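You operate a simulated robot arm through the tools that you are given. There is no shell and no other tool. Be economical: measure what you need, move in short steps, check, and stop when the job is done.

You run a simulated robot arm. Do the job below in one go: nothing can be reset, and whatever is moved stays where it is left.

Task
Tighten the silver bracket's four screws in number order, at the torque on the drawing.
Fine: blue driver, one run a screw, back in its holder after; fingers off the turning socket.

The check looks at the end state, three seconds after you hand in, the way a careful person would. Anything else that was tipped, shoved, dropped, spilled or broken makes it a failure.

Robot
A 7-joint arm with a two-finger parallel gripper, fixed in place. Base frame: the origin is at the foot of the arm, x ahead of it, y to its left, z up. Lengths are in cm, angles in rad, forces in N, time in s.
With the tool pointing down near the work surface it reaches from about 24 to 68 cm from the base axis. Its first joint turns from -1.152 to 1.152 rad. Payload 2.4 kg.
The TCP is the grasp point between the finger pads, 3 cm short of the fingertips. In the tool frame z runs along the fingers and y along their closing line. Largest opening 9.4 cm; finger width 2.8, thickness 1; the body of the gripper, 5 by 9.6 cm, starts 5.5 cm behind the TCP.
Orientation is that of the tool frame in the base frame, as a unit quaternion [x, y, z, w]. With the fingers straight down and closing along the base's y, the tool's x points along the base's -x, its y along +y and its z along -z.

Tools
- The arm moves only by the tool nudge_tool. Its argument "targets" is a list of rows, each a list of 7 numbers: the shift along the tool's x, y, z in cm, then the turn, a rotation vector about the tool's x, y, z in rad, then the gripper command, from -1 (fully open) to 1 (shut), values between in proportion. In form: [[dx, dy, dz, wx, wy, wz, hand], ...]. A call has 1 to 12 rows; each row is the pose to reach, as a shift and turn from the pose commanded when the call began, along the tool's axes at that moment. A row lasts 0.2 s, in which the tool goes at most 5 cm and 0.15 rad; a call with a longer step from one row to the next is refused whole, and so is a gripper value outside its range. A pose out of reach is approached as far as the arm can. The call stops where the force on the tool passes 70 N (or 10 N more than at its start, if that is more) or the arm is blocked; 0.2 s more then pass. Each finger travels about 15.3 cm/s and halts on what it meets, pressing with about 29 N; the grip force reading is that of the motor and also rises with nothing between the fingers. The clock runs only during rows and for 0.2 s after the last one: add rows that repeat a pose to give the fingers time. The reply holds the time, the measured pose of the TCP, the force on the tool along the base axes, the opening and the grip force, in the units named above and with some noise.
- Cameras (640 x 400 px; columns grow to the right, rows downward): "scene" is fixed at [5.18, 47.85, 146.43]; the picture's right is [-0.65, -0.76, 0.00], its down [-0.28, 0.24, -0.93] and it looks along [0.70, -0.61, -0.36] (base axes); focal length 319 px, centre (320, 200). "wrist" rides on the gripper at [-3.7, 0, -5.8] in the tool frame; the picture's right is [0.00, -1.00, 0.00], its down [0.97, 0.00, -0.24] and it looks along [0.24, 0.00, 0.97] (tool axes); focal length 218 px, centre (320, 200). There is no depth. A picture from a camera that has moved, and an enlarged one, comes with that camera's place and axes in the base frame and with its lens.
- camera(camera): a new picture of that camera. No time passes.
- enlarge(camera, box): a new picture of the part [left, top, right, bottom] of that camera's present view, enlarged. No time passes.
- close_job(): hands the job in; it is judged then, once.

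Go step by step. Nothing tells you positions but the pictures and the camera data: compare them with the known pose of the tool, close in by small moves and look again before you grip or let go. The budget is 120 turns and 68 pictures, counting those below and the enlarged ones. Unless the task says otherwise, let go and move clear before handing in, and close with one line.

The tools are called after "Request:" by a JSON object that holds its "api" and its "payload". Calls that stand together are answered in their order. nudge_tool: Moves the arm, as the interface text tells. Its arguments: {"type":"object","properties":{"targets":{"type":"array","items":{"type":"array","items":{"type":"number"}}}},"required":["targets"]} The other tools are called the same way: camera (camera) takes a picture; enlarge (camera, box) takes an enlarged picture of a part of a camera's view; close_job () hands the job in.

At the start:

```text
time_s: 0.0
ee_pos: [32.47, 5.1, 132.57]
tool_rot: [0.0, 1.0, 0.0, 0.0]
ft_force: [-0.6, 0.2, 0.0]
gripper_width: 9.41
gripper_force: 0.1
```

scene: 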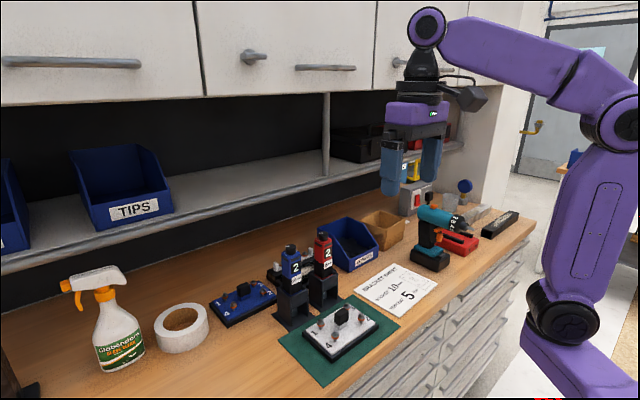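
wrist: 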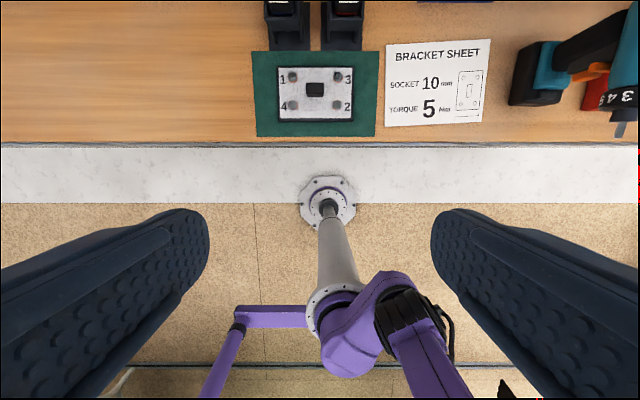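

I see a silver bracket on a green mat with four numbered screws, a blue and a red driver in holders behind it, and a drawing that says socket 10 mm, torque 5 Nm. I'll look closer at the drivers and the sheet.

Request:
{"api": "enlarge", "payload": {"camera": "scene", "box": [200, 220, 440, 390]}}

Request:
{"api": "enlarge", "payload": {"camera": "scene", "box": [265, 225, 345, 335]}}

Request:
{"api": "enlarge", "payload": {"camera": "wrist", "box": [240, 0, 500, 150]}}

Request:
{"api": "enlarge", "payload": {"camera": "scene", "box": [360, 150, 540, 290]}}

```text
2.35 times, centred on (320, 305) of scene
camera zoom: at [5.18, 47.85, 146.43], right [-0.65, -0.76, 0.0], down [-0.28, 0.24, -0.93], along [0.7, -0.61, -0.36], focal length 750 px, centre (320, -47)
```

zoom: 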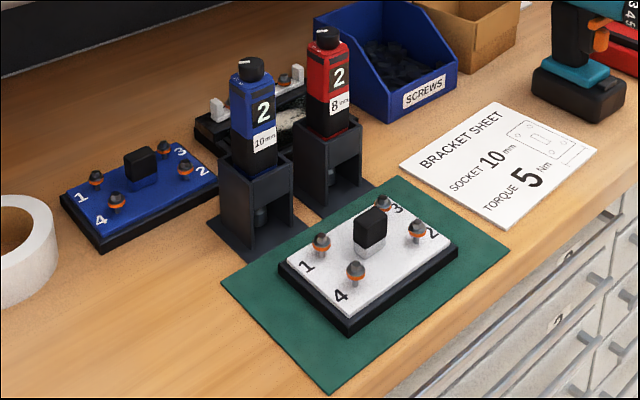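

```text
3.64 times, centred on (305, 280) of scene
camera zoom: at [5.18, 47.85, 146.43], right [-0.65, -0.76, 0.0], down [-0.28, 0.24, -0.93], along [0.7, -0.61, -0.36], focal length 1159 px, centre (374, -91)
```

zoom: 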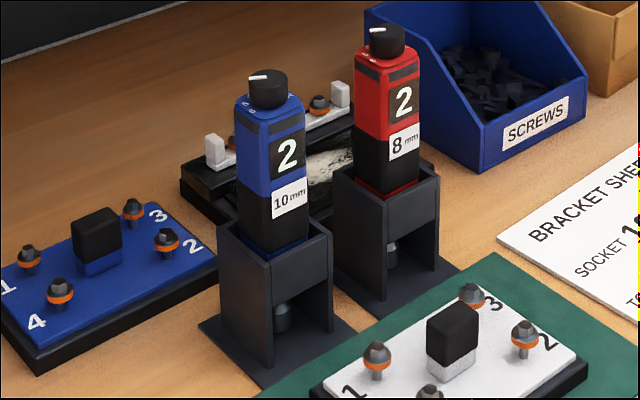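

```text
2.46 times, centred on (370, 75) of wrist
camera zoom: at [36.05, 5.1, 138.36], right [0.0, -1.0, 0.0], down [-0.97, 0.0, 0.24], along [-0.24, 0.0, -0.97], focal length 537 px, centre (197, 508)
```

zoom: 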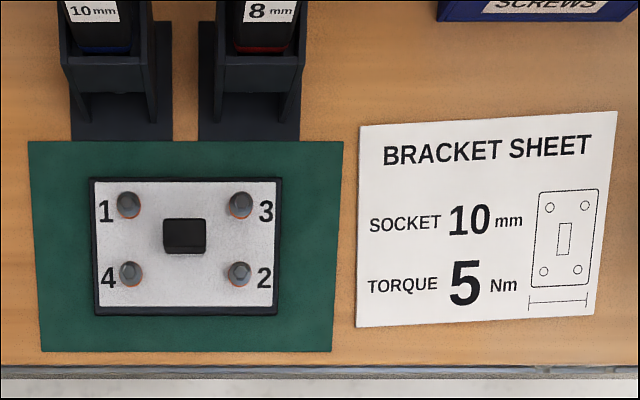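

```text
2.86 times, centred on (450, 220) of scene
camera zoom: at [5.18, 47.85, 146.43], right [-0.65, -0.76, 0.0], down [-0.28, 0.24, -0.93], along [0.7, -0.61, -0.36], focal length 910 px, centre (-51, 143)
```

zoom: 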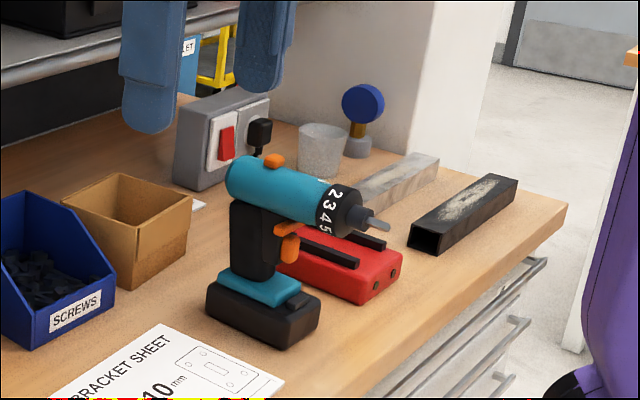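

The blue driver (10 mm) shows a "2" and has a dial on top, so it probably has to be set to 5 first. I put it near (57, 11), with its top near z 110. I'll move in to view it from above and in front.

Request:
{"api": "nudge_tool", "payload": {"targets": [[-3.5, 1.2, 1, 0, 0, 0, -1], [-7, 2.4, 2, 0, 0, 0, -1], [-10.5, 3.6, 3, 0, 0, 0, -1], [-14, 4.8, 4, 0, 0, 0, -1], [-17.5, 6, 5, 0, 0, 0, -1], [-17.5, 6, 5, 0, 0, 0, -1]]}}

Request:
{"api": "camera", "payload": {"camera": "wrist"}}

Request:
{"api": "camera", "payload": {"camera": "scene"}}

```text
time_s: 1.4
ee_pos: [50.04, 11.06, 127.68]
tool_rot: [0.0, 1.0, -0.001, 0.0]
ft_force: [1.0, 0.1, -0.1]
gripper_width: 9.41
gripper_force: 0.0
```

```text
61 pictures are left
camera wrist: at [53.6, 11.11, 133.38], right [0.0, -1.0, 0.0], down [-0.97, 0.0, 0.24], along [-0.24, 0.0, -0.97], focal length 218 px, centre (320, 200)
```

wrist: 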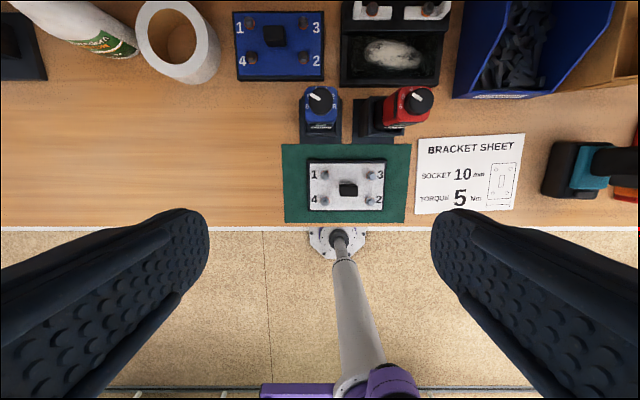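

```text
60 pictures are left
```

scene: 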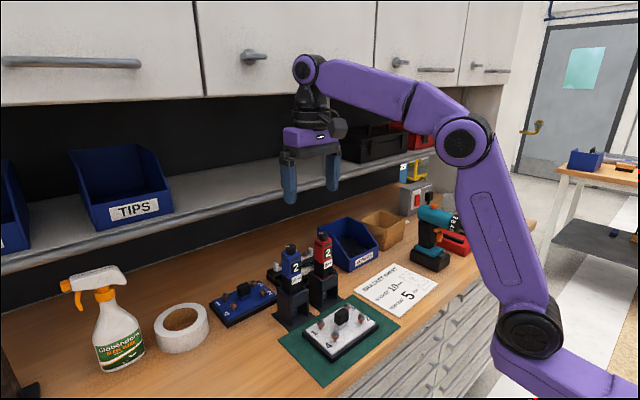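

The blue driver's knob is near (58, 11). I'll zoom in to read the dial.

Request:
{"api": "enlarge", "payload": {"camera": "wrist", "box": [290, 70, 354, 145]}}

Request:
{"api": "enlarge", "payload": {"camera": "scene", "box": [272, 232, 320, 290]}}

```text
5.33 times, centred on (322, 108) of wrist
camera zoom: at [53.6, 11.11, 133.38], right [0.0, -1.0, 0.0], down [-0.97, 0.0, 0.24], along [-0.24, 0.0, -0.97], focal length 1164 px, centre (309, 693)
```

zoom: 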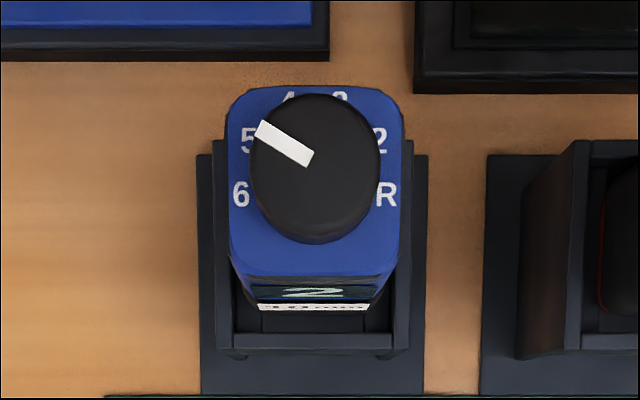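

```text
6.90 times, centred on (296, 261) of scene
camera zoom: at [5.18, 47.85, 146.43], right [-0.65, -0.76, 0.0], down [-0.28, 0.24, -0.93], along [0.7, -0.61, -0.36], focal length 2197 px, centre (486, -221)
```

zoom: 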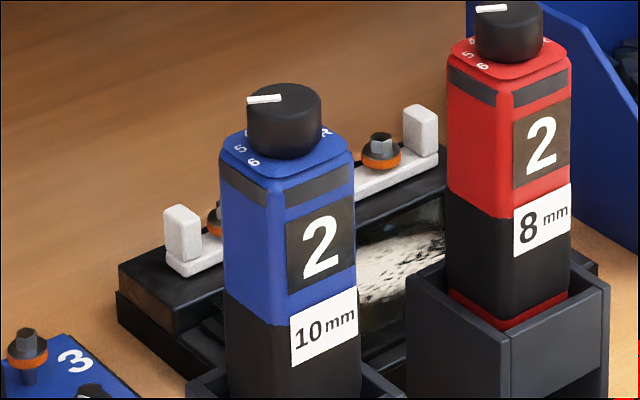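

The dial pointer looks near 5 while the front window shows 2. I need a straighter view to see which of them is the torque setting, so I'll move closer.

Request:
{"api": "nudge_tool", "payload": {"targets": [[-2.5, 0, 0, 0, 0, 0, -1], [-5, 0, 0, 0, 0, 0, -1], [-8, 0, 0, 0, 0, 0, -1], [-8, 0, 2, 0, 0, 0, -1], [-8, 0, 2, 0, 0, 0, -1]]}}

Request:
{"api": "camera", "payload": {"camera": "wrist"}}

Request:
{"api": "enlarge", "payload": {"camera": "wrist", "box": [270, 140, 450, 253]}}

```text
time_s: 2.6
ee_pos: [56.87, 11.31, 126.22]
tool_rot: [-0.002, 1.0, 0.001, 0.01]
ft_force: [-0.3, 0.0, 0.3]
gripper_width: 9.42
gripper_force: 0.1
out of reach, approached as far as the arm can: row 3, 4, 5
```

```text
57 pictures are left
camera wrist: at [60.4, 11.26, 132.19], right [0.0, -1.0, 0.0], down [-0.98, 0.0, 0.22], along [-0.22, 0.0, -0.98], focal length 218 px, centre (320, 200)
```

wrist: 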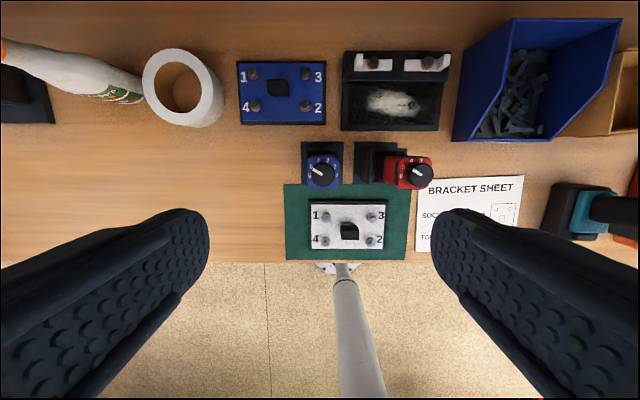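

```text
3.54 times, centred on (360, 196) of wrist
camera zoom: at [60.4, 11.26, 132.19], right [0.0, -1.0, 0.0], down [-0.98, 0.0, 0.22], along [-0.22, 0.0, -0.98], focal length 773 px, centre (178, 212)
```

zoom: 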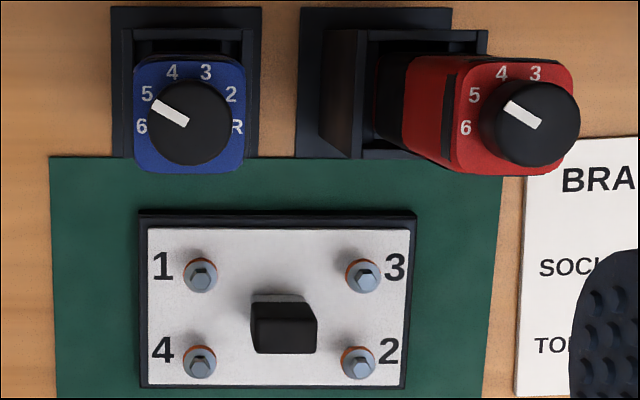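

Seen from above, both pointers sit at 5, but both windows read 2. A small turn of the blue knob will show whether the window is live. I'll go down over the blue knob first and check alignment.

Request:
{"api": "nudge_tool", "payload": {"targets": [[0, 0, 4, 0, 0, 0, -1], [0, 0, 8, 0, 0, 0, -1], [0, 0, 8, 0, 0, 0, -1]]}}

Request:
{"api": "camera", "payload": {"camera": "wrist"}}

```text
time_s: 3.4
ee_pos: [57.28, 10.96, 117.42]
tool_rot: [0.001, 1.0, 0.0, 0.0]
ft_force: [0.7, 0.6, 0.0]
gripper_width: 9.39
gripper_force: 0.0
```

```text
55 pictures are left
camera wrist: at [61.06, 11.03, 123.17], right [0.0, -1.0, 0.0], down [-0.97, 0.0, 0.24], along [-0.24, 0.0, -0.97], focal length 218 px, centre (320, 200)
```

wrist: 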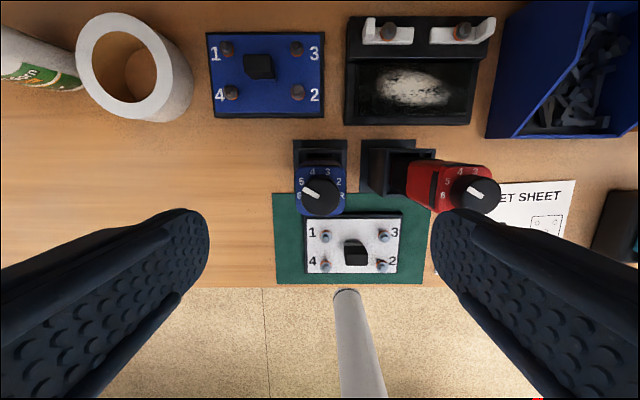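

The knob's centre is near (58.0, 11.0). I'll narrow the fingers, go down around the knob and check in the scene view.

Request:
{"api": "nudge_tool", "payload": {"targets": [[-0.7, 0, 0, 0, 0, 0, -0.2], [-0.7, 0, 2.5, 0, 0, 0, -0.2], [-0.7, 0, 4.8, 0, 0, 0, -0.2], [-0.7, 0, 4.8, 0, 0, 0, -0.2]]}}

Request:
{"api": "enlarge", "payload": {"camera": "scene", "box": [250, 200, 346, 290]}}

Request:
{"api": "enlarge", "payload": {"camera": "wrist", "box": [200, 140, 440, 290]}}

```text
time_s: 4.4
ee_pos: [58.13, 10.99, 112.65]
tool_rot: [0.0, 1.0, -0.001, 0.0]
ft_force: [0.0, -0.3, 0.4]
gripper_width: 5.66
gripper_force: 0.0
```

```text
4.44 times, centred on (298, 245) of scene
camera zoom: at [5.18, 47.85, 146.43], right [-0.65, -0.76, 0.0], down [-0.28, 0.24, -0.93], along [0.7, -0.61, -0.36], focal length 1416 px, centre (418, 0)
```

zoom: 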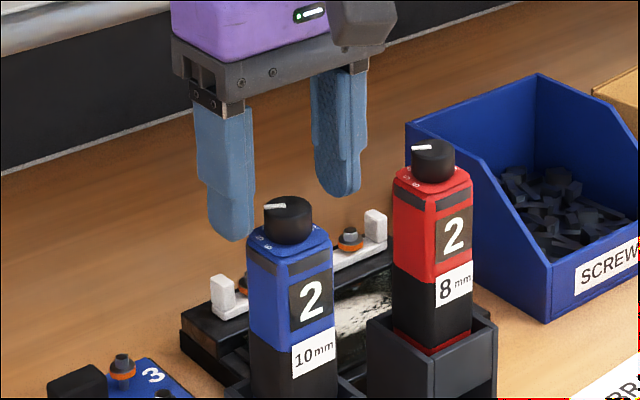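

```text
2.67 times, centred on (320, 215) of wrist
camera zoom: at [61.67, 11.08, 118.46], right [0.0, -1.0, 0.0], down [-0.97, 0.0, 0.24], along [-0.24, 0.0, -0.97], focal length 582 px, centre (320, 160)
```

zoom: 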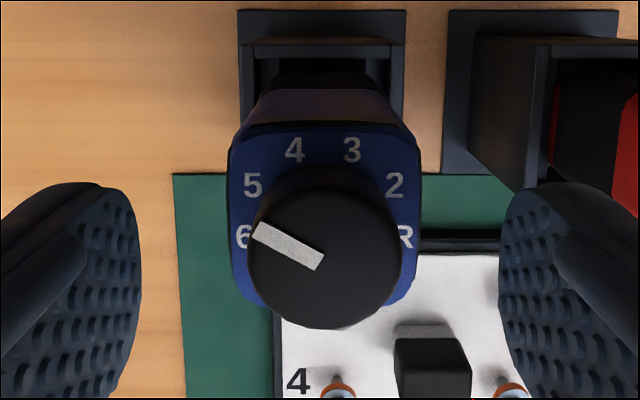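

The tips are centred on the knob. I'll lower about 1 cm and close on it.

Request:
{"api": "nudge_tool", "payload": {"targets": [[0, 0, 1.0, 0, 0, 0, -0.2], [0, 0, 1.0, 0, 0, 0, 0.3], [0, 0, 1.0, 0, 0, 0, 0.8], [0, 0, 1.0, 0, 0, 0, 0.8]]}}

Request:
{"api": "enlarge", "payload": {"camera": "scene", "box": [250, 200, 346, 290]}}

```text
time_s: 5.4
ee_pos: [58.13, 11.06, 111.65]
tool_rot: [0.0, 1.0, 0.0, -0.001]
ft_force: [0.3, 1.2, 0.7]
gripper_width: 2.4
gripper_force: 29.1
```

```text
4.44 times, centred on (298, 245) of scene
camera zoom: at [5.18, 47.85, 146.44], right [-0.65, -0.76, 0.0], down [-0.28, 0.24, -0.93], along [0.7, -0.61, -0.36], focal length 1416 px, centre (418, 0)
```

zoom: 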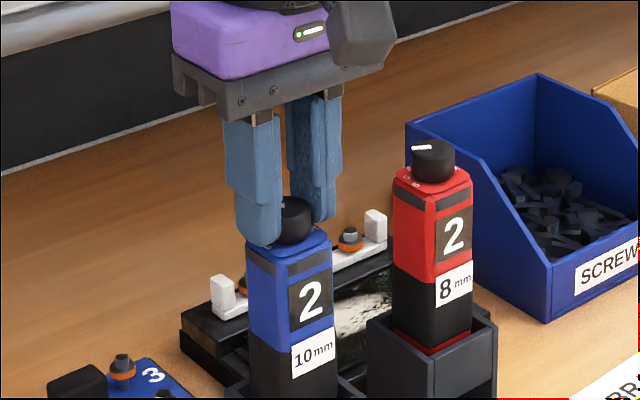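

The knob is gripped at 2.4 cm wide. I'll turn it one notch clockwise as seen from above, about 0.7 rad (5 to 4), and read the window.

Request:
{"api": "nudge_tool", "payload": {"targets": [[0, 0, 0, 0, 0, 0.14, 0.8], [0, 0, 0, 0, 0, 0.28, 0.8], [0, 0, 0, 0, 0, 0.42, 0.8], [0, 0, 0, 0, 0, 0.56, 0.8], [0, 0, 0, 0, 0, 0.7, 0.8], [0, 0, 0, 0, 0, 0.7, 0.8]]}}

Request:
{"api": "enlarge", "payload": {"camera": "scene", "box": [250, 200, 346, 290]}}

Request:
{"api": "enlarge", "payload": {"camera": "wrist", "box": [200, 140, 440, 290]}}

```text
time_s: 6.8
ee_pos: [58.04, 11.06, 111.68]
tool_rot: [0.344, 0.939, 0.0, 0.001]
ft_force: [-2.0, -1.9, 1.5]
gripper_width: 2.36
gripper_force: 28.7
```

```text
4.44 times, centred on (298, 245) of scene
camera zoom: at [5.17, 47.84, 146.44], right [-0.65, -0.76, 0.0], down [-0.28, 0.24, -0.93], along [0.7, -0.61, -0.36], focal length 1416 px, centre (418, 0)
```

zoom: 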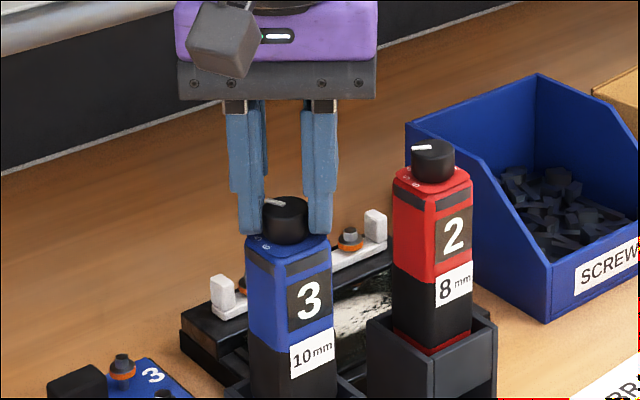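

```text
2.67 times, centred on (320, 215) of wrist
camera zoom: at [60.85, 8.64, 117.5], right [-0.65, -0.76, 0.0], down [-0.74, 0.63, 0.24], along [-0.18, 0.15, -0.97], focal length 582 px, centre (320, 160)
```

zoom: 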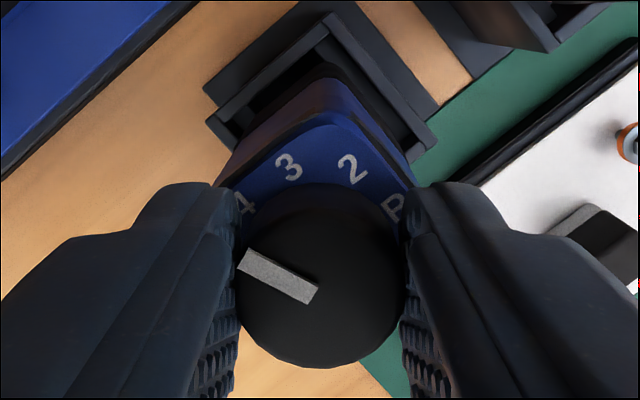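

The window is live: it went from 2 to 3, so it is the true set value. I'll turn two more notches the same way, to 5.

Request:
{"api": "nudge_tool", "payload": {"targets": [[0, 0, 0, 0, 0, 0.14, 0.8], [0, 0, 0, 0, 0, 0.28, 0.8], [0, 0, 0, 0, 0, 0.42, 0.8], [0, 0, 0, 0, 0, 0.56, 0.8], [0, 0, 0, 0, 0, 0.7, 0.8], [0, 0, 0, 0, 0, 0.7, 0.8]]}}

Request:
{"api": "enlarge", "payload": {"camera": "scene", "box": [250, 200, 346, 290]}}

```text
time_s: 8.2
ee_pos: [58.04, 11.02, 111.59]
tool_rot: [0.645, 0.764, 0.0, 0.0]
ft_force: [-3.2, -3.6, 3.2]
gripper_width: 2.4
gripper_force: 29.0
```

```text
4.44 times, centred on (298, 245) of scene
camera zoom: at [5.16, 47.84, 146.44], right [-0.65, -0.76, 0.0], down [-0.28, 0.24, -0.93], along [0.7, -0.61, -0.36], focal length 1416 px, centre (418, 0)
```

zoom: 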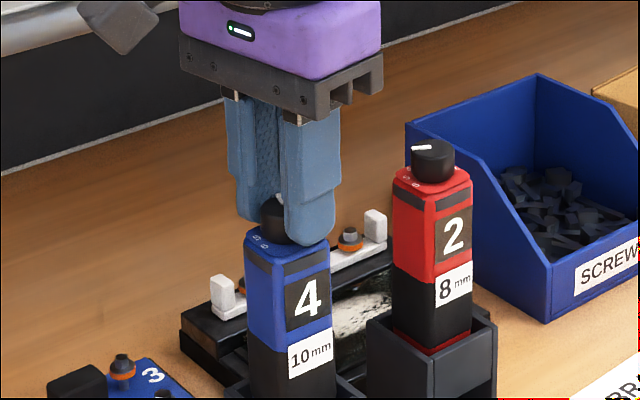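

It reads 4 now. One more notch.

Request:
{"api": "nudge_tool", "payload": {"targets": [[0, 0, 0, 0, 0, 0.14, 0.8], [0, 0, 0, 0, 0, 0.28, 0.8], [0, 0, 0, 0, 0, 0.42, 0.8], [0, 0, 0, 0, 0, 0.56, 0.8], [0, 0, 0, 0, 0, 0.7, 0.8], [0, 0, 0, 0, 0, 0.7, 0.8]]}}

Request:
{"api": "enlarge", "payload": {"camera": "scene", "box": [250, 200, 346, 290]}}

```text
time_s: 9.6
ee_pos: [58.02, 11.1, 111.62]
tool_rot: [0.867, 0.498, 0.0, 0.001]
ft_force: [-0.3, 1.0, 1.1]
gripper_width: 2.41
gripper_force: 29.0
```

```text
4.44 times, centred on (298, 245) of scene
camera zoom: at [5.18, 47.86, 146.43], right [-0.65, -0.76, 0.0], down [-0.28, 0.24, -0.93], along [0.7, -0.61, -0.36], focal length 1416 px, centre (418, 0)
```

zoom: 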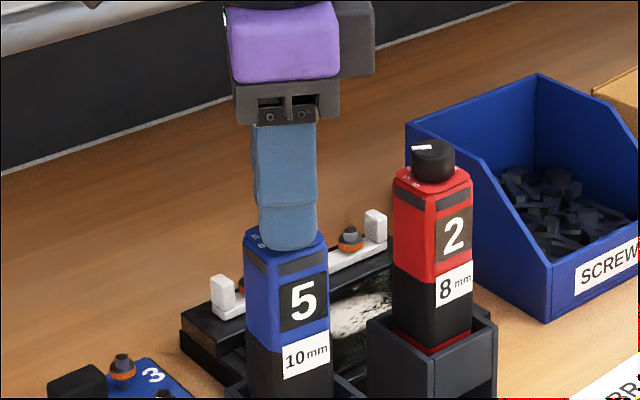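

The window reads 5. I'll release, lift and rotate the hand back.

Request:
{"api": "nudge_tool", "payload": {"targets": [[0, 0, 0, 0, 0, 0, 0.0], [0, 0, 0, 0, 0, 0, -0.2], [0, 0, -2.5, 0, 0, 0, -0.2], [0, 0, -5, 0, 0, 0, -0.2], [0, 0, -5, 0, 0, 0, -0.2]]}}

Request:
{"api": "nudge_tool", "payload": {"targets": [[0, 0, 0, 0, 0, -0.15, -0.2], [0, 0, 0, 0, 0, -0.3, -0.2], [0, 0, 0, 0, 0, -0.45, -0.2], [0, 0, 0, 0, 0, -0.6, -0.2], [0, 0, 0, 0, 0, -0.75, -0.2], [0, 0, 0, 0, 0, -0.9, -0.2], [0, 0, 0, 0, 0, -1.05, -0.2]]}}

Request:
{"api": "nudge_tool", "payload": {"targets": [[0, 0, 0, 0, 0, -0.15, -0.2], [0, 0, 0, 0, 0, -0.3, -0.2], [0, 0, 0, 0, 0, -0.45, -0.2], [0, 0, 0, 0, 0, -0.6, -0.2], [0, 0, 0, 0, 0, -0.75, -0.2], [0, 0, 0, 0, 0, -0.9, -0.2], [0, 0, 0, 0, 0, -1.05, -0.2], [0, 0, 0, 0, 0, -1.05, -0.2]]}}

Request:
{"api": "camera", "payload": {"camera": "wrist"}}

Request:
{"api": "enlarge", "payload": {"camera": "scene", "box": [250, 220, 362, 330]}}

```text
time_s: 10.8
ee_pos: [58.15, 11.17, 116.72]
tool_rot: [0.867, 0.497, -0.001, 0.001]
ft_force: [-0.1, -0.1, -0.1]
gripper_width: 5.64
gripper_force: 0.1
```

```text
time_s: 12.4
ee_pos: [58.02, 11.01, 116.7]
tool_rot: [0.5, 0.866, -0.001, 0.0]
ft_force: [1.1, -0.5, 0.4]
gripper_width: 5.67
gripper_force: 0.1
```

```text
time_s: 14.2
ee_pos: [58.13, 11.14, 116.67]
tool_rot: [-0.001, 1.0, 0.0, 0.0]
ft_force: [0.0, -0.5, 0.4]
gripper_width: 5.64
gripper_force: 0.2
```

```text
47 pictures are left
camera wrist: at [61.74, 11.1, 122.5], right [0.0, -1.0, 0.0], down [-0.97, 0.0, 0.24], along [-0.24, 0.0, -0.97], focal length 218 px, centre (320, 200)
```

wrist: 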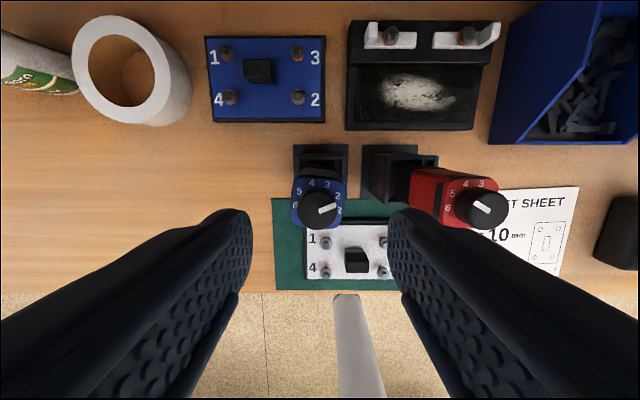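

```text
3.64 times, centred on (306, 275) of scene
camera zoom: at [5.18, 47.85, 146.43], right [-0.65, -0.76, 0.0], down [-0.28, 0.24, -0.93], along [0.7, -0.61, -0.36], focal length 1159 px, centre (371, -73)
```

zoom: 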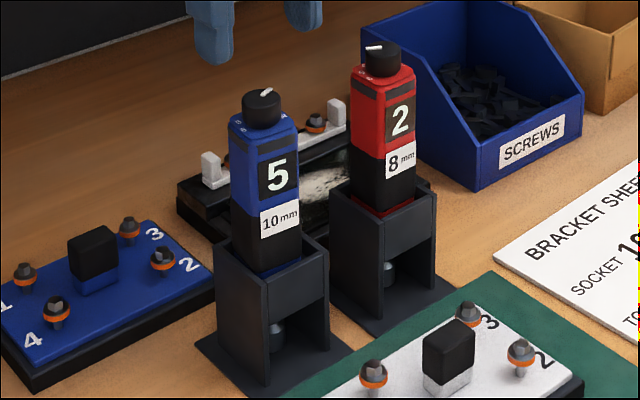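

The blue driver reads 5 and stands in its holder, turned very slightly. Before lifting it I'll get a close overhead view of the bracket to measure the screws.

Request:
{"api": "nudge_tool", "payload": {"targets": [[3.5, -1.6, 0, 0, 0, 0, -0.2], [7, -3.2, 0, 0, 0, 0, -0.2], [11, -5, 1, 0, 0, 0, -0.2], [11, -5, 3, 0, 0, 0, -0.2], [11, -5, 3, 0, 0, 0, -0.2]]}}

Request:
{"api": "enlarge", "payload": {"camera": "wrist", "box": [240, 130, 400, 230]}}

Request:
{"api": "enlarge", "payload": {"camera": "scene", "box": [270, 285, 414, 375]}}

```text
time_s: 15.4
ee_pos: [47.17, 6.02, 113.67]
tool_rot: [0.0, 1.0, -0.001, 0.0]
ft_force: [-0.1, 0.1, 0.0]
gripper_width: 5.63
gripper_force: 0.0
```

```text
4.00 times, centred on (320, 180) of wrist
camera zoom: at [50.72, 6.04, 119.52], right [0.0, -1.0, 0.0], down [-0.97, 0.0, 0.24], along [-0.24, 0.0, -0.97], focal length 873 px, centre (320, 280)
```

zoom: 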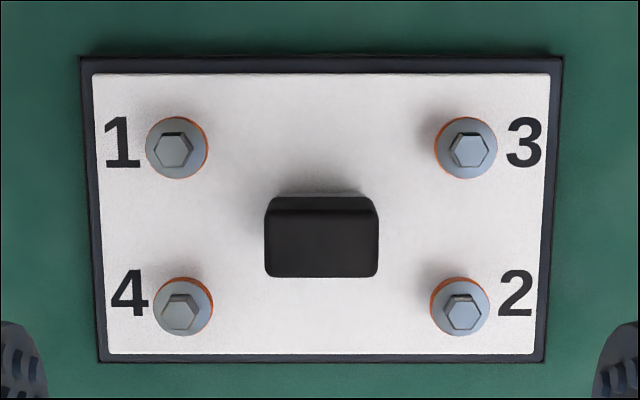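

```text
4.44 times, centred on (342, 330) of scene
camera zoom: at [5.18, 47.85, 146.43], right [-0.65, -0.76, 0.0], down [-0.28, 0.24, -0.93], along [0.7, -0.61, -0.36], focal length 1416 px, centre (222, -378)
```

zoom: 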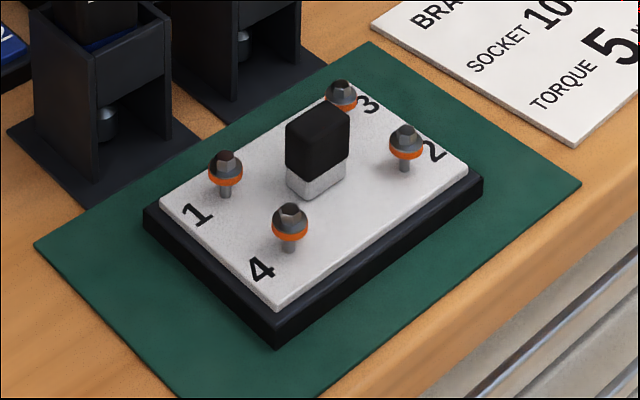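

Screws 1 to 4 are at about (48.4, 10.1), (43.7, 1.9), (48.4, 1.9) and (43.7, 10.1), with head tops near z 95. Next I go back over the blue driver and down around its body.

Request:
{"api": "nudge_tool", "payload": {"targets": [[0, 0, -3, 0, 0, 0, -0.5], [-3.6, 1.7, -3, 0, 0, 0, -0.5], [-7.2, 3.4, -3, 0, 0, 0, -0.5], [-10.95, 5.05, -3, 0, 0, 0, -0.5], [-10.95, 5.05, 1, 0, 0, 0, -0.5], [-10.95, 5.05, 4.5, 0, 0, 0, -0.5], [-10.95, 5.05, 8.2, 0, 0, 0, -0.5], [-10.95, 5.05, 8.2, 0, 0, 0, -0.5]]}}

Request:
{"api": "enlarge", "payload": {"camera": "scene", "box": [240, 190, 370, 330]}}

```text
time_s: 17.2
ee_pos: [58.09, 11.19, 105.42]
tool_rot: [-0.001, 1.0, -0.001, 0.0]
ft_force: [0.6, -0.3, -0.1]
gripper_width: 7.03
gripper_force: 0.1
```

```text
2.86 times, centred on (305, 260) of scene
camera zoom: at [5.18, 47.85, 146.43], right [-0.65, -0.76, 0.0], down [-0.28, 0.24, -0.93], along [0.7, -0.61, -0.36], focal length 910 px, centre (363, 29)
```

zoom: 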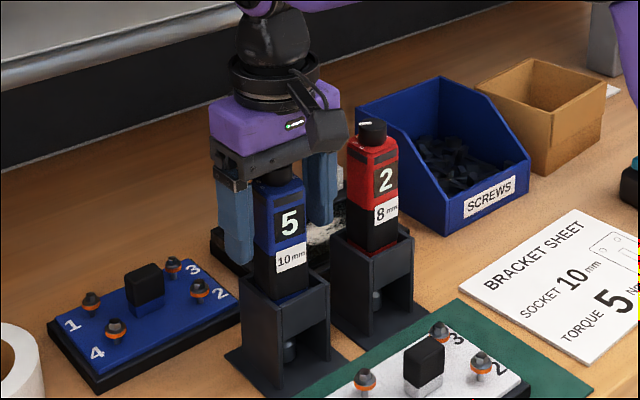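

The hand is around the driver body, with the fingertips above the holder. I'll close the grip.

Request:
{"api": "nudge_tool", "payload": {"targets": [[0, 0, 0, 0, 0, 0, 0], [0, 0, 0, 0, 0, 0, 0.6], [0, 0, 0, 0, 0, 0, 0.6]]}}

Request:
{"api": "nudge_tool", "payload": {"targets": [[0, 0, -0.5, 0, 0, 0, 0.6], [0, 0, -1.5, 0, 0, 0, 0.6], [0, 0, -1.5, 0, 0, 0, 0.6]]}}

Request:
{"api": "enlarge", "payload": {"camera": "scene", "box": [240, 190, 370, 330]}}

```text
time_s: 18.0
ee_pos: [58.08, 11.2, 105.47]
tool_rot: [0.0, 1.0, -0.001, 0.0]
ft_force: [-1.3, 2.6, 0.4]
gripper_width: 4.11
gripper_force: 29.5
```

```text
time_s: 18.8
ee_pos: [58.0, 11.04, 107.08]
tool_rot: [0.0, 1.0, 0.0, 0.0]
ft_force: [-0.5, -0.9, -3.6]
gripper_width: 4.08
gripper_force: 29.3
```

```text
2.86 times, centred on (305, 260) of scene
camera zoom: at [5.19, 47.85, 146.43], right [-0.65, -0.76, 0.0], down [-0.28, 0.24, -0.93], along [0.7, -0.61, -0.36], focal length 910 px, centre (363, 29)
```

zoom: 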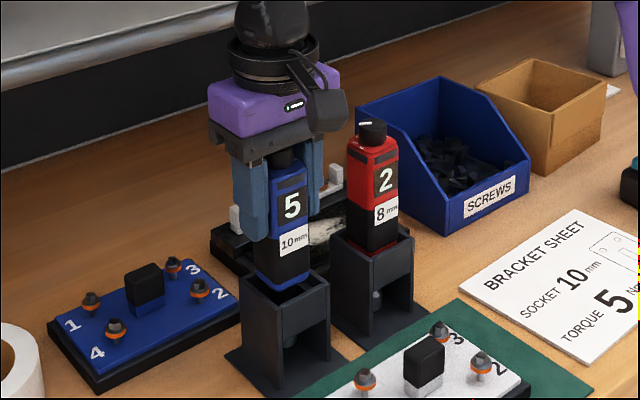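

The driver is held, at about 3.6 N, and lifting straight. I'll continue up until the socket clears the holder.

Request:
{"api": "nudge_tool", "payload": {"targets": [[0, 0, -2, 0, 0, 0, 0.6], [0, 0, -4, 0, 0, 0, 0.6], [0, 0, -6, 0, 0, 0, 0.6], [0, 0, -8, 0, 0, 0, 0.6], [0, 0, -8, 0, 0, 0, 0.6]]}}

Request:
{"api": "enlarge", "payload": {"camera": "scene", "box": [240, 170, 370, 330]}}

```text
time_s: 20.0
ee_pos: [58.05, 11.14, 114.97]
tool_rot: [0.001, 1.0, 0.0, -0.001]
ft_force: [0.6, -0.2, -4.1]
gripper_width: 4.04
gripper_force: 29.4
```

```text
2.50 times, centred on (305, 250) of scene
camera zoom: at [5.19, 47.85, 146.43], right [-0.65, -0.76, 0.0], down [-0.28, 0.24, -0.93], along [0.7, -0.61, -0.36], focal length 797 px, centre (358, 75)
```

zoom: 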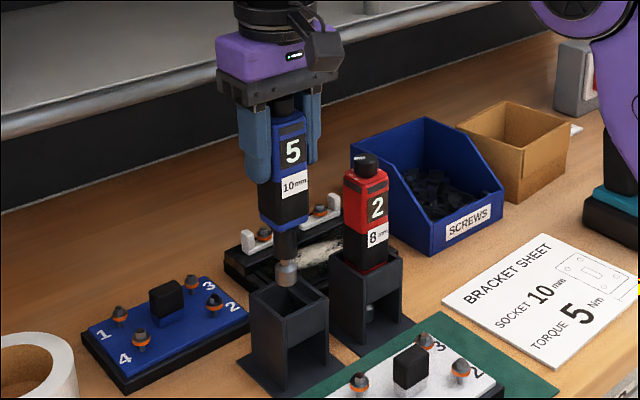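

The socket tip is only just above the holder. I'll raise it 3 cm more, then move over screw 1 with the tip still well above it.

Request:
{"api": "nudge_tool", "payload": {"targets": [[0, 0, -1.5, 0, 0, 0, 0.6], [0, 0, -3, 0, 0, 0, 0.6], [2.5, -0.25, -3, 0, 0, 0, 0.6], [5, -0.5, -3, 0, 0, 0, 0.6], [7.5, -0.75, -3, 0, 0, 0, 0.6], [9.65, -1, -3, 0, 0, 0, 0.6], [9.65, -1, -1.5, 0, 0, 0, 0.6], [9.65, -1, 0, 0, 0, 0, 0.6], [9.65, -1, 0, 0, 0, 0, 0.6]]}}

Request:
{"api": "enlarge", "payload": {"camera": "scene", "box": [270, 220, 398, 348]}}

Request:
{"api": "camera", "payload": {"camera": "wrist"}}

```text
time_s: 22.0
ee_pos: [48.41, 10.15, 114.89]
tool_rot: [0.0, 1.0, 0.0, 0.0]
ft_force: [1.0, -0.1, -4.7]
gripper_width: 4.03
gripper_force: 29.2
```

```text
3.12 times, centred on (334, 284) of scene
camera zoom: at [5.19, 47.85, 146.43], right [-0.65, -0.76, 0.0], down [-0.28, 0.24, -0.93], along [0.7, -0.61, -0.36], focal length 996 px, centre (276, -62)
```

zoom: 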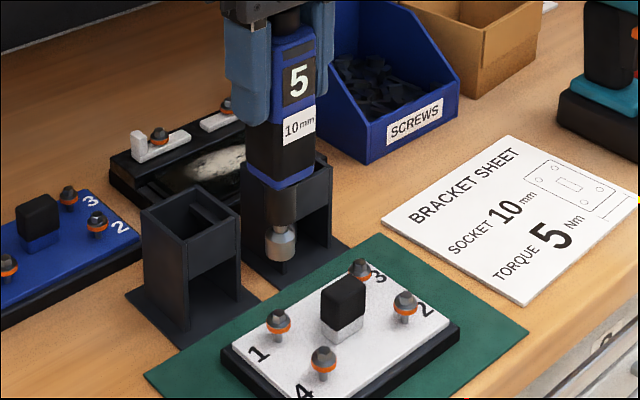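

```text
39 pictures are left
camera wrist: at [52.01, 10.12, 120.77], right [0.0, -1.0, 0.0], down [-0.97, 0.0, 0.24], along [-0.24, 0.0, -0.97], focal length 218 px, centre (320, 200)
```

wrist: 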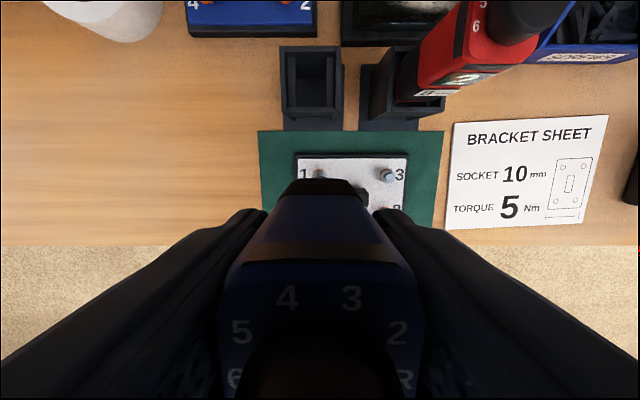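

The socket is over screw 1, within about 1 to 2 mm, with roughly 5 cm to go. I'll shift y by +0.1, go down 3.8 cm and look again.

Request:
{"api": "nudge_tool", "payload": {"targets": [[0, 0.1, 1.5, 0, 0, 0, 0.6], [0, 0.1, 3, 0, 0, 0, 0.6], [0, 0.1, 3.8, 0, 0, 0, 0.6], [0, 0.1, 3.8, 0, 0, 0, 0.6]]}}

Request:
{"api": "enlarge", "payload": {"camera": "scene", "box": [286, 280, 366, 330]}}

Request:
{"api": "enlarge", "payload": {"camera": "wrist", "box": [280, 130, 440, 230]}}

```text
time_s: 23.0
ee_pos: [48.43, 10.19, 111.16]
tool_rot: [0.0, 1.0, 0.0, 0.0]
ft_force: [0.3, 1.2, -4.4]
gripper_width: 4.01
gripper_force: 28.8
```

```text
8.00 times, centred on (326, 305) of scene
camera zoom: at [5.19, 47.85, 146.43], right [-0.65, -0.76, 0.0], down [-0.28, 0.24, -0.93], along [0.7, -0.61, -0.36], focal length 2549 px, centre (272, -640)
```

zoom: 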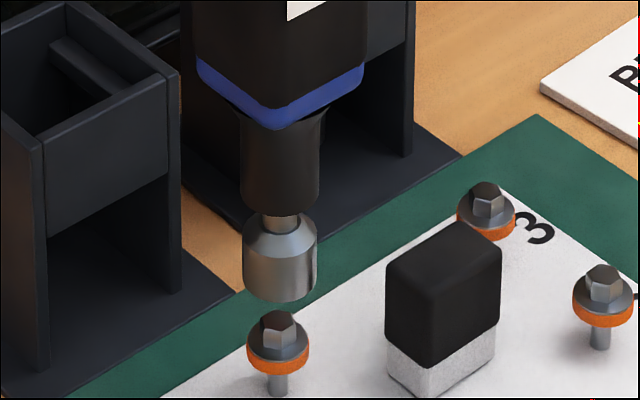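

```text
4.00 times, centred on (360, 180) of wrist
camera zoom: at [52.01, 10.21, 116.95], right [0.0, -1.0, 0.0], down [-0.97, 0.0, 0.24], along [-0.24, 0.0, -0.97], focal length 873 px, centre (160, 280)
```

zoom: 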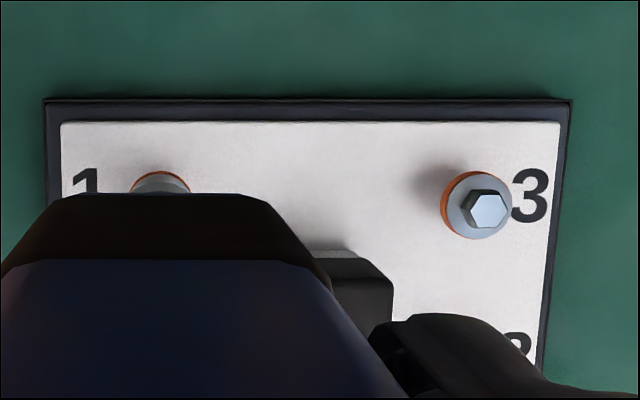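

The socket is aligned over screw 1 in both views, about 1.1 cm above it. I'll go down gently and watch the force.

Request:
{"api": "nudge_tool", "payload": {"targets": [[0, 0, 0.4, 0, 0, 0, 0.6], [0, 0, 0.8, 0, 0, 0, 0.6], [0, 0, 1.1, 0, 0, 0, 0.6], [0, 0, 1.3, 0, 0, 0, 0.6]]}}

Request:
{"api": "enlarge", "payload": {"camera": "scene", "box": [276, 250, 376, 330]}}

```text
time_s: 24.0
ee_pos: [48.45, 10.15, 109.92]
tool_rot: [0.0, 1.0, -0.001, -0.001]
ft_force: [0.1, -0.7, -4.5]
gripper_width: 4.02
gripper_force: 28.3
```

```text
5.00 times, centred on (326, 290) of scene
camera zoom: at [5.19, 47.85, 146.43], right [-0.65, -0.76, 0.0], down [-0.28, 0.24, -0.93], along [0.7, -0.61, -0.36], focal length 1593 px, centre (290, -250)
```

zoom: 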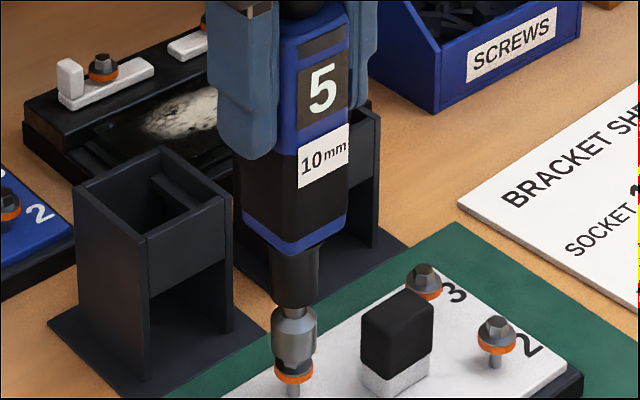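

The socket has slid over the hex with no side force. I'll press down slowly.

Request:
{"api": "nudge_tool", "payload": {"targets": [[0, 0, 0.1, 0, 0, 0, 0.6], [0, 0, 0.2, 0, 0, 0, 0.6], [0, 0, 0.3, 0, 0, 0, 0.6]]}}

Request:
{"api": "enlarge", "payload": {"camera": "scene", "box": [276, 250, 376, 330]}}

```text
time_s: 24.8
ee_pos: [48.4, 10.18, 109.49]
tool_rot: [0.001, 1.0, -0.001, 0.0]
ft_force: [-0.1, 0.6, -4.3]
gripper_width: 4.03
gripper_force: 28.8
```

```text
5.00 times, centred on (326, 290) of scene
camera zoom: at [5.19, 47.85, 146.43], right [-0.65, -0.76, 0.0], down [-0.28, 0.24, -0.93], along [0.7, -0.61, -0.36], focal length 1593 px, centre (290, -250)
```

zoom: 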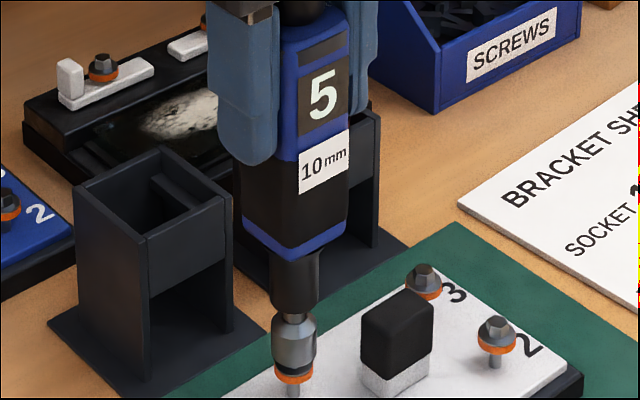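

There's still no contact force. I'll keep lowering in small steps.

Request:
{"api": "nudge_tool", "payload": {"targets": [[0, 0, 0.1, 0, 0, 0, 0.6], [0, 0, 0.2, 0, 0, 0, 0.6], [0, 0, 0.2, 0, 0, 0, 0.6]]}}

```text
time_s: 25.6
ee_pos: [48.33, 10.25, 109.39]
tool_rot: [-0.001, 1.0, 0.0, 0.0]
ft_force: [0.1, 0.4, -4.5]
gripper_width: 4.06
gripper_force: 28.7
```

Request:
{"api": "nudge_tool", "payload": {"targets": [[0, 0, 0.1, 0, 0, 0, 0.6], [0, 0, 0.2, 0, 0, 0, 0.6], [0, 0, 0.2, 0, 0, 0, 0.6]]}}

Request:
{"api": "enlarge", "payload": {"camera": "scene", "box": [286, 250, 366, 330]}}

```text
time_s: 26.4
ee_pos: [48.45, 10.25, 109.08]
tool_rot: [0.0, 1.0, 0.001, 0.0]
ft_force: [1.1, 0.6, -5.4]
gripper_width: 4.01
gripper_force: 29.1
```

```text
5.00 times, centred on (326, 290) of scene
camera zoom: at [5.19, 47.85, 146.43], right [-0.65, -0.76, 0.0], down [-0.28, 0.24, -0.93], along [0.7, -0.61, -0.36], focal length 1593 px, centre (290, -250)
```

zoom: 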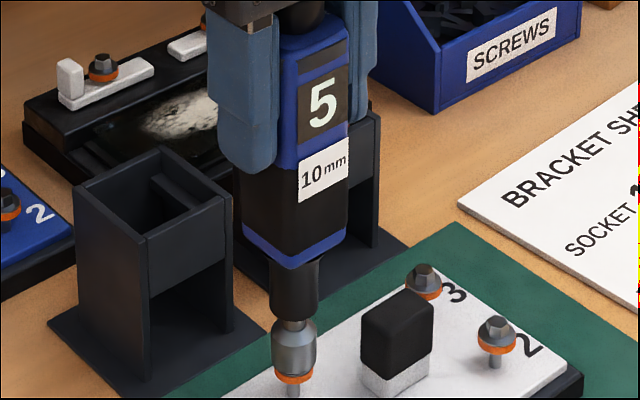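

The socket is nearly at the flange. Continuing down.

Request:
{"api": "nudge_tool", "payload": {"targets": [[0, 0, 0.1, 0, 0, 0, 0.6], [0, 0, 0.2, 0, 0, 0, 0.6], [0, 0, 0.2, 0, 0, 0, 0.6]]}}

Request:
{"api": "nudge_tool", "payload": {"targets": [[0, 0, 0.1, 0, 0, 0, 0.6], [0, 0, 0.2, 0, 0, 0, 0.6], [0, 0, 0.2, 0, 0, 0, 0.6]]}}

Request:
{"api": "enlarge", "payload": {"camera": "scene", "box": [286, 250, 366, 330]}}

```text
time_s: 27.2
ee_pos: [48.35, 10.18, 108.98]
tool_rot: [0.0, 1.0, 0.0, 0.0]
ft_force: [0.1, -0.8, 0.4]
gripper_width: 4.03
gripper_force: 29.1
```

```text
time_s: 28.0
ee_pos: [48.24, 10.23, 108.84]
tool_rot: [-0.001, 1.0, 0.0, 0.0]
ft_force: [0.5, -1.4, 1.9]
gripper_width: 4.06
gripper_force: 29.3
```

```text
5.00 times, centred on (326, 290) of scene
camera zoom: at [5.18, 47.85, 146.44], right [-0.65, -0.76, 0.0], down [-0.28, 0.24, -0.93], along [0.7, -0.61, -0.36], focal length 1593 px, centre (290, -250)
```

zoom: 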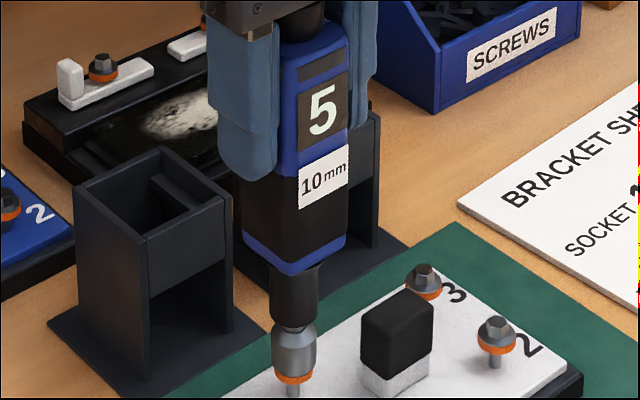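

Contact is made, and the neck is compressing: the driver starts when pushed. I'll push a little further.

Request:
{"api": "nudge_tool", "payload": {"targets": [[0, 0, 0.1, 0, 0, 0, 0.6], [0, 0, 0.2, 0, 0, 0, 0.6], [0, 0, 0.2, 0, 0, 0, 0.6]]}}

Request:
{"api": "enlarge", "payload": {"camera": "scene", "box": [286, 250, 366, 330]}}

```text
time_s: 28.8
ee_pos: [48.3, 10.27, 108.55]
tool_rot: [0.0, 1.0, 0.0, 0.0]
ft_force: [1.6, -0.3, 0.0]
gripper_width: 4.02
gripper_force: 29.4
```

```text
5.00 times, centred on (326, 290) of scene
camera zoom: at [5.18, 47.85, 146.44], right [-0.65, -0.76, 0.0], down [-0.28, 0.24, -0.93], along [0.7, -0.61, -0.36], focal length 1593 px, centre (290, -250)
```

zoom: 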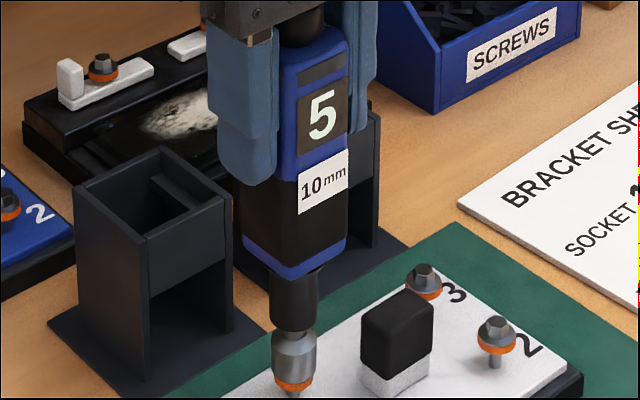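

The screw has started to go down, so the driver is running. I'll follow it down.

Request:
{"api": "nudge_tool", "payload": {"targets": [[0, 0, 0.1, 0, 0, 0, 0.6], [0, 0, 0.2, 0, 0, 0, 0.6], [0, 0, 0.3, 0, 0, 0, 0.6]]}}

Request:
{"api": "nudge_tool", "payload": {"targets": [[0, 0, 0.1, 0, 0, 0, 0.6], [0, 0, 0.2, 0, 0, 0, 0.6], [0, 0, 0.3, 0, 0, 0, 0.6]]}}

Request:
{"api": "enlarge", "payload": {"camera": "scene", "box": [286, 250, 366, 330]}}

```text
time_s: 29.6
ee_pos: [48.46, 10.29, 108.31]
tool_rot: [-0.001, 1.0, 0.0, 0.0]
ft_force: [-0.8, 0.1, 0.5]
gripper_width: 4.02
gripper_force: 28.5
```

```text
time_s: 30.4
ee_pos: [48.39, 10.26, 108.0]
tool_rot: [0.0, 1.0, 0.0, 0.0]
ft_force: [-1.4, 2.2, 1.2]
gripper_width: 4.03
gripper_force: 28.7
```

```text
5.00 times, centred on (326, 290) of scene
camera zoom: at [5.18, 47.86, 146.43], right [-0.65, -0.76, 0.0], down [-0.28, 0.24, -0.93], along [0.7, -0.61, -0.36], focal length 1593 px, centre (290, -250)
```

zoom: 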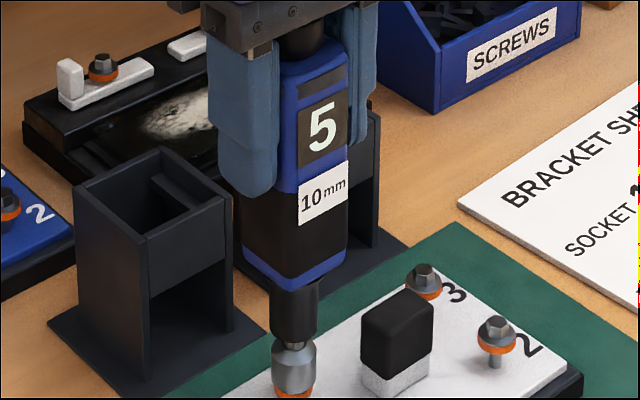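

The screw is nearly down. I'll continue at the same gentle pace.

Request:
{"api": "nudge_tool", "payload": {"targets": [[0, 0, 0.1, 0, 0, 0, 0.6], [0, 0, 0.2, 0, 0, 0, 0.6], [0, 0, 0.3, 0, 0, 0, 0.6], [0, 0, 0.3, 0, 0, 0, 0.6]]}}

Request:
{"api": "enlarge", "payload": {"camera": "scene", "box": [286, 265, 366, 345]}}

```text
time_s: 31.4
ee_pos: [48.43, 10.24, 107.61]
tool_rot: [0.0, 1.0, 0.0, -0.001]
ft_force: [1.1, 1.0, 0.5]
gripper_width: 4.06
gripper_force: 29.4
```

```text
5.00 times, centred on (326, 305) of scene
camera zoom: at [5.18, 47.86, 146.43], right [-0.65, -0.76, 0.0], down [-0.28, 0.24, -0.93], along [0.7, -0.61, -0.36], focal length 1593 px, centre (290, -325)
```

zoom: 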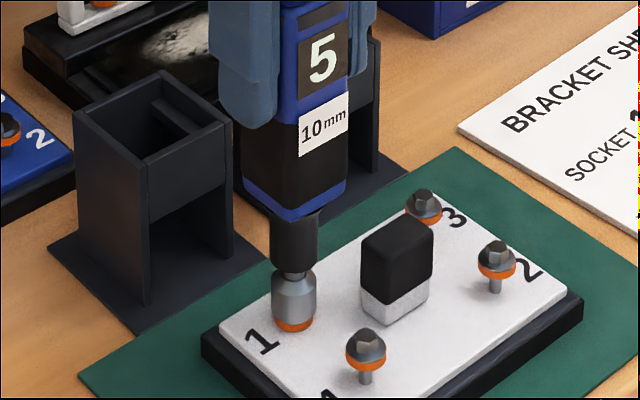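

It's almost seated. A little more push, then hold for the torque cut-out.

Request:
{"api": "nudge_tool", "payload": {"targets": [[0, 0, 0.1, 0, 0, 0, 0.6], [0, 0, 0.2, 0, 0, 0, 0.6], [0, 0, 0.2, 0, 0, 0, 0.6], [0, 0, 0.2, 0, 0, 0, 0.6], [0, 0, 0.2, 0, 0, 0, 0.6]]}}

Request:
{"api": "enlarge", "payload": {"camera": "scene", "box": [286, 265, 366, 345]}}

```text
time_s: 32.6
ee_pos: [48.43, 10.28, 107.36]
tool_rot: [0.0, 1.0, 0.0, 0.0]
ft_force: [-1.4, 1.2, 0.7]
gripper_width: 4.06
gripper_force: 28.8
```

```text
5.00 times, centred on (326, 305) of scene
camera zoom: at [5.17, 47.85, 146.43], right [-0.65, -0.76, 0.0], down [-0.28, 0.24, -0.93], along [0.7, -0.61, -0.36], focal length 1593 px, centre (290, -325)
```

zoom: 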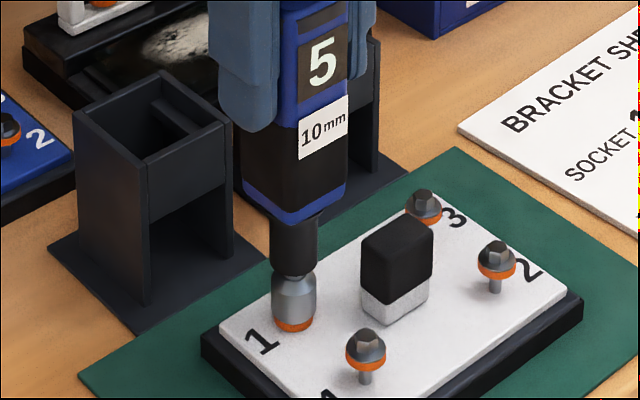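

The screw seems seated. I'll hold the push a moment longer and look for a done light on the driver.

Request:
{"api": "nudge_tool", "payload": {"targets": [[0, 0, 0.1, 0, 0, 0, 0.6], [0, 0, 0.1, 0, 0, 0, 0.6], [0, 0, 0.1, 0, 0, 0, 0.6], [0, 0, 0.1, 0, 0, 0, 0.6], [0, 0, 0.1, 0, 0, 0, 0.6]]}}

Request:
{"api": "enlarge", "payload": {"camera": "scene", "box": [296, 246, 360, 336]}}

```text
time_s: 33.8
ee_pos: [48.42, 10.15, 107.19]
tool_rot: [0.0, 1.0, 0.001, 0.0]
ft_force: [-0.5, -1.4, 1.0]
gripper_width: 4.02
gripper_force: 28.4
```

```text
4.44 times, centred on (328, 291) of scene
camera zoom: at [5.18, 47.85, 146.44], right [-0.65, -0.76, 0.0], down [-0.28, 0.24, -0.93], along [0.7, -0.61, -0.36], focal length 1416 px, centre (284, -204)
```

zoom: 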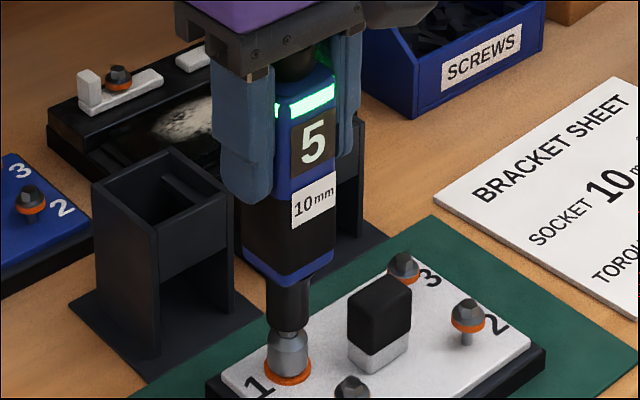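

The light is green, so screw 1 is done. I'll lift clear and move over screw 2.

Request:
{"api": "nudge_tool", "payload": {"targets": [[0, 0, -2, 0, 0, 0, 0.6], [0, 0, -4.5, 0, 0, 0, 0.6], [0, 0, -7.4, 0, 0, 0, 0.6], [1.6, -2.8, -7.4, 0, 0, 0, 0.6], [3.2, -5.6, -7.4, 0, 0, 0, 0.6], [4.75, -8.35, -7.4, 0, 0, 0, 0.6], [4.75, -8.35, -5.5, 0, 0, 0, 0.6], [4.75, -8.35, -4, 0, 0, 0, 0.6], [4.75, -8.35, -4, 0, 0, 0, 0.6]]}}

Request:
{"api": "enlarge", "payload": {"camera": "scene", "box": [310, 265, 406, 345]}}

```text
time_s: 35.8
ee_pos: [43.52, 1.83, 111.29]
tool_rot: [0.001, 1.0, -0.001, 0.0]
ft_force: [-0.3, -0.2, -5.2]
gripper_width: 4.03
gripper_force: 28.7
```

```text
5.00 times, centred on (358, 305) of scene
camera zoom: at [5.19, 47.85, 146.43], right [-0.65, -0.76, 0.0], down [-0.28, 0.24, -0.93], along [0.7, -0.61, -0.36], focal length 1593 px, centre (130, -325)
```

zoom: 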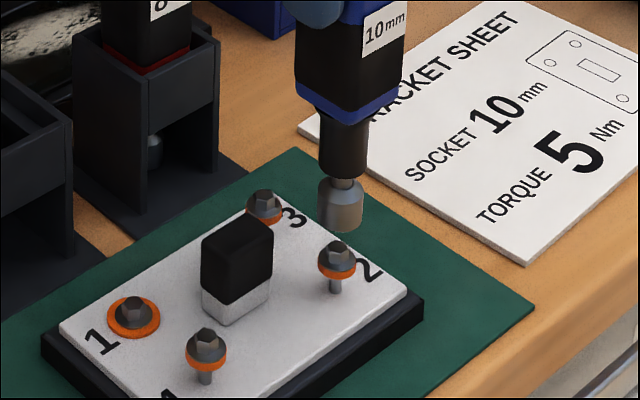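

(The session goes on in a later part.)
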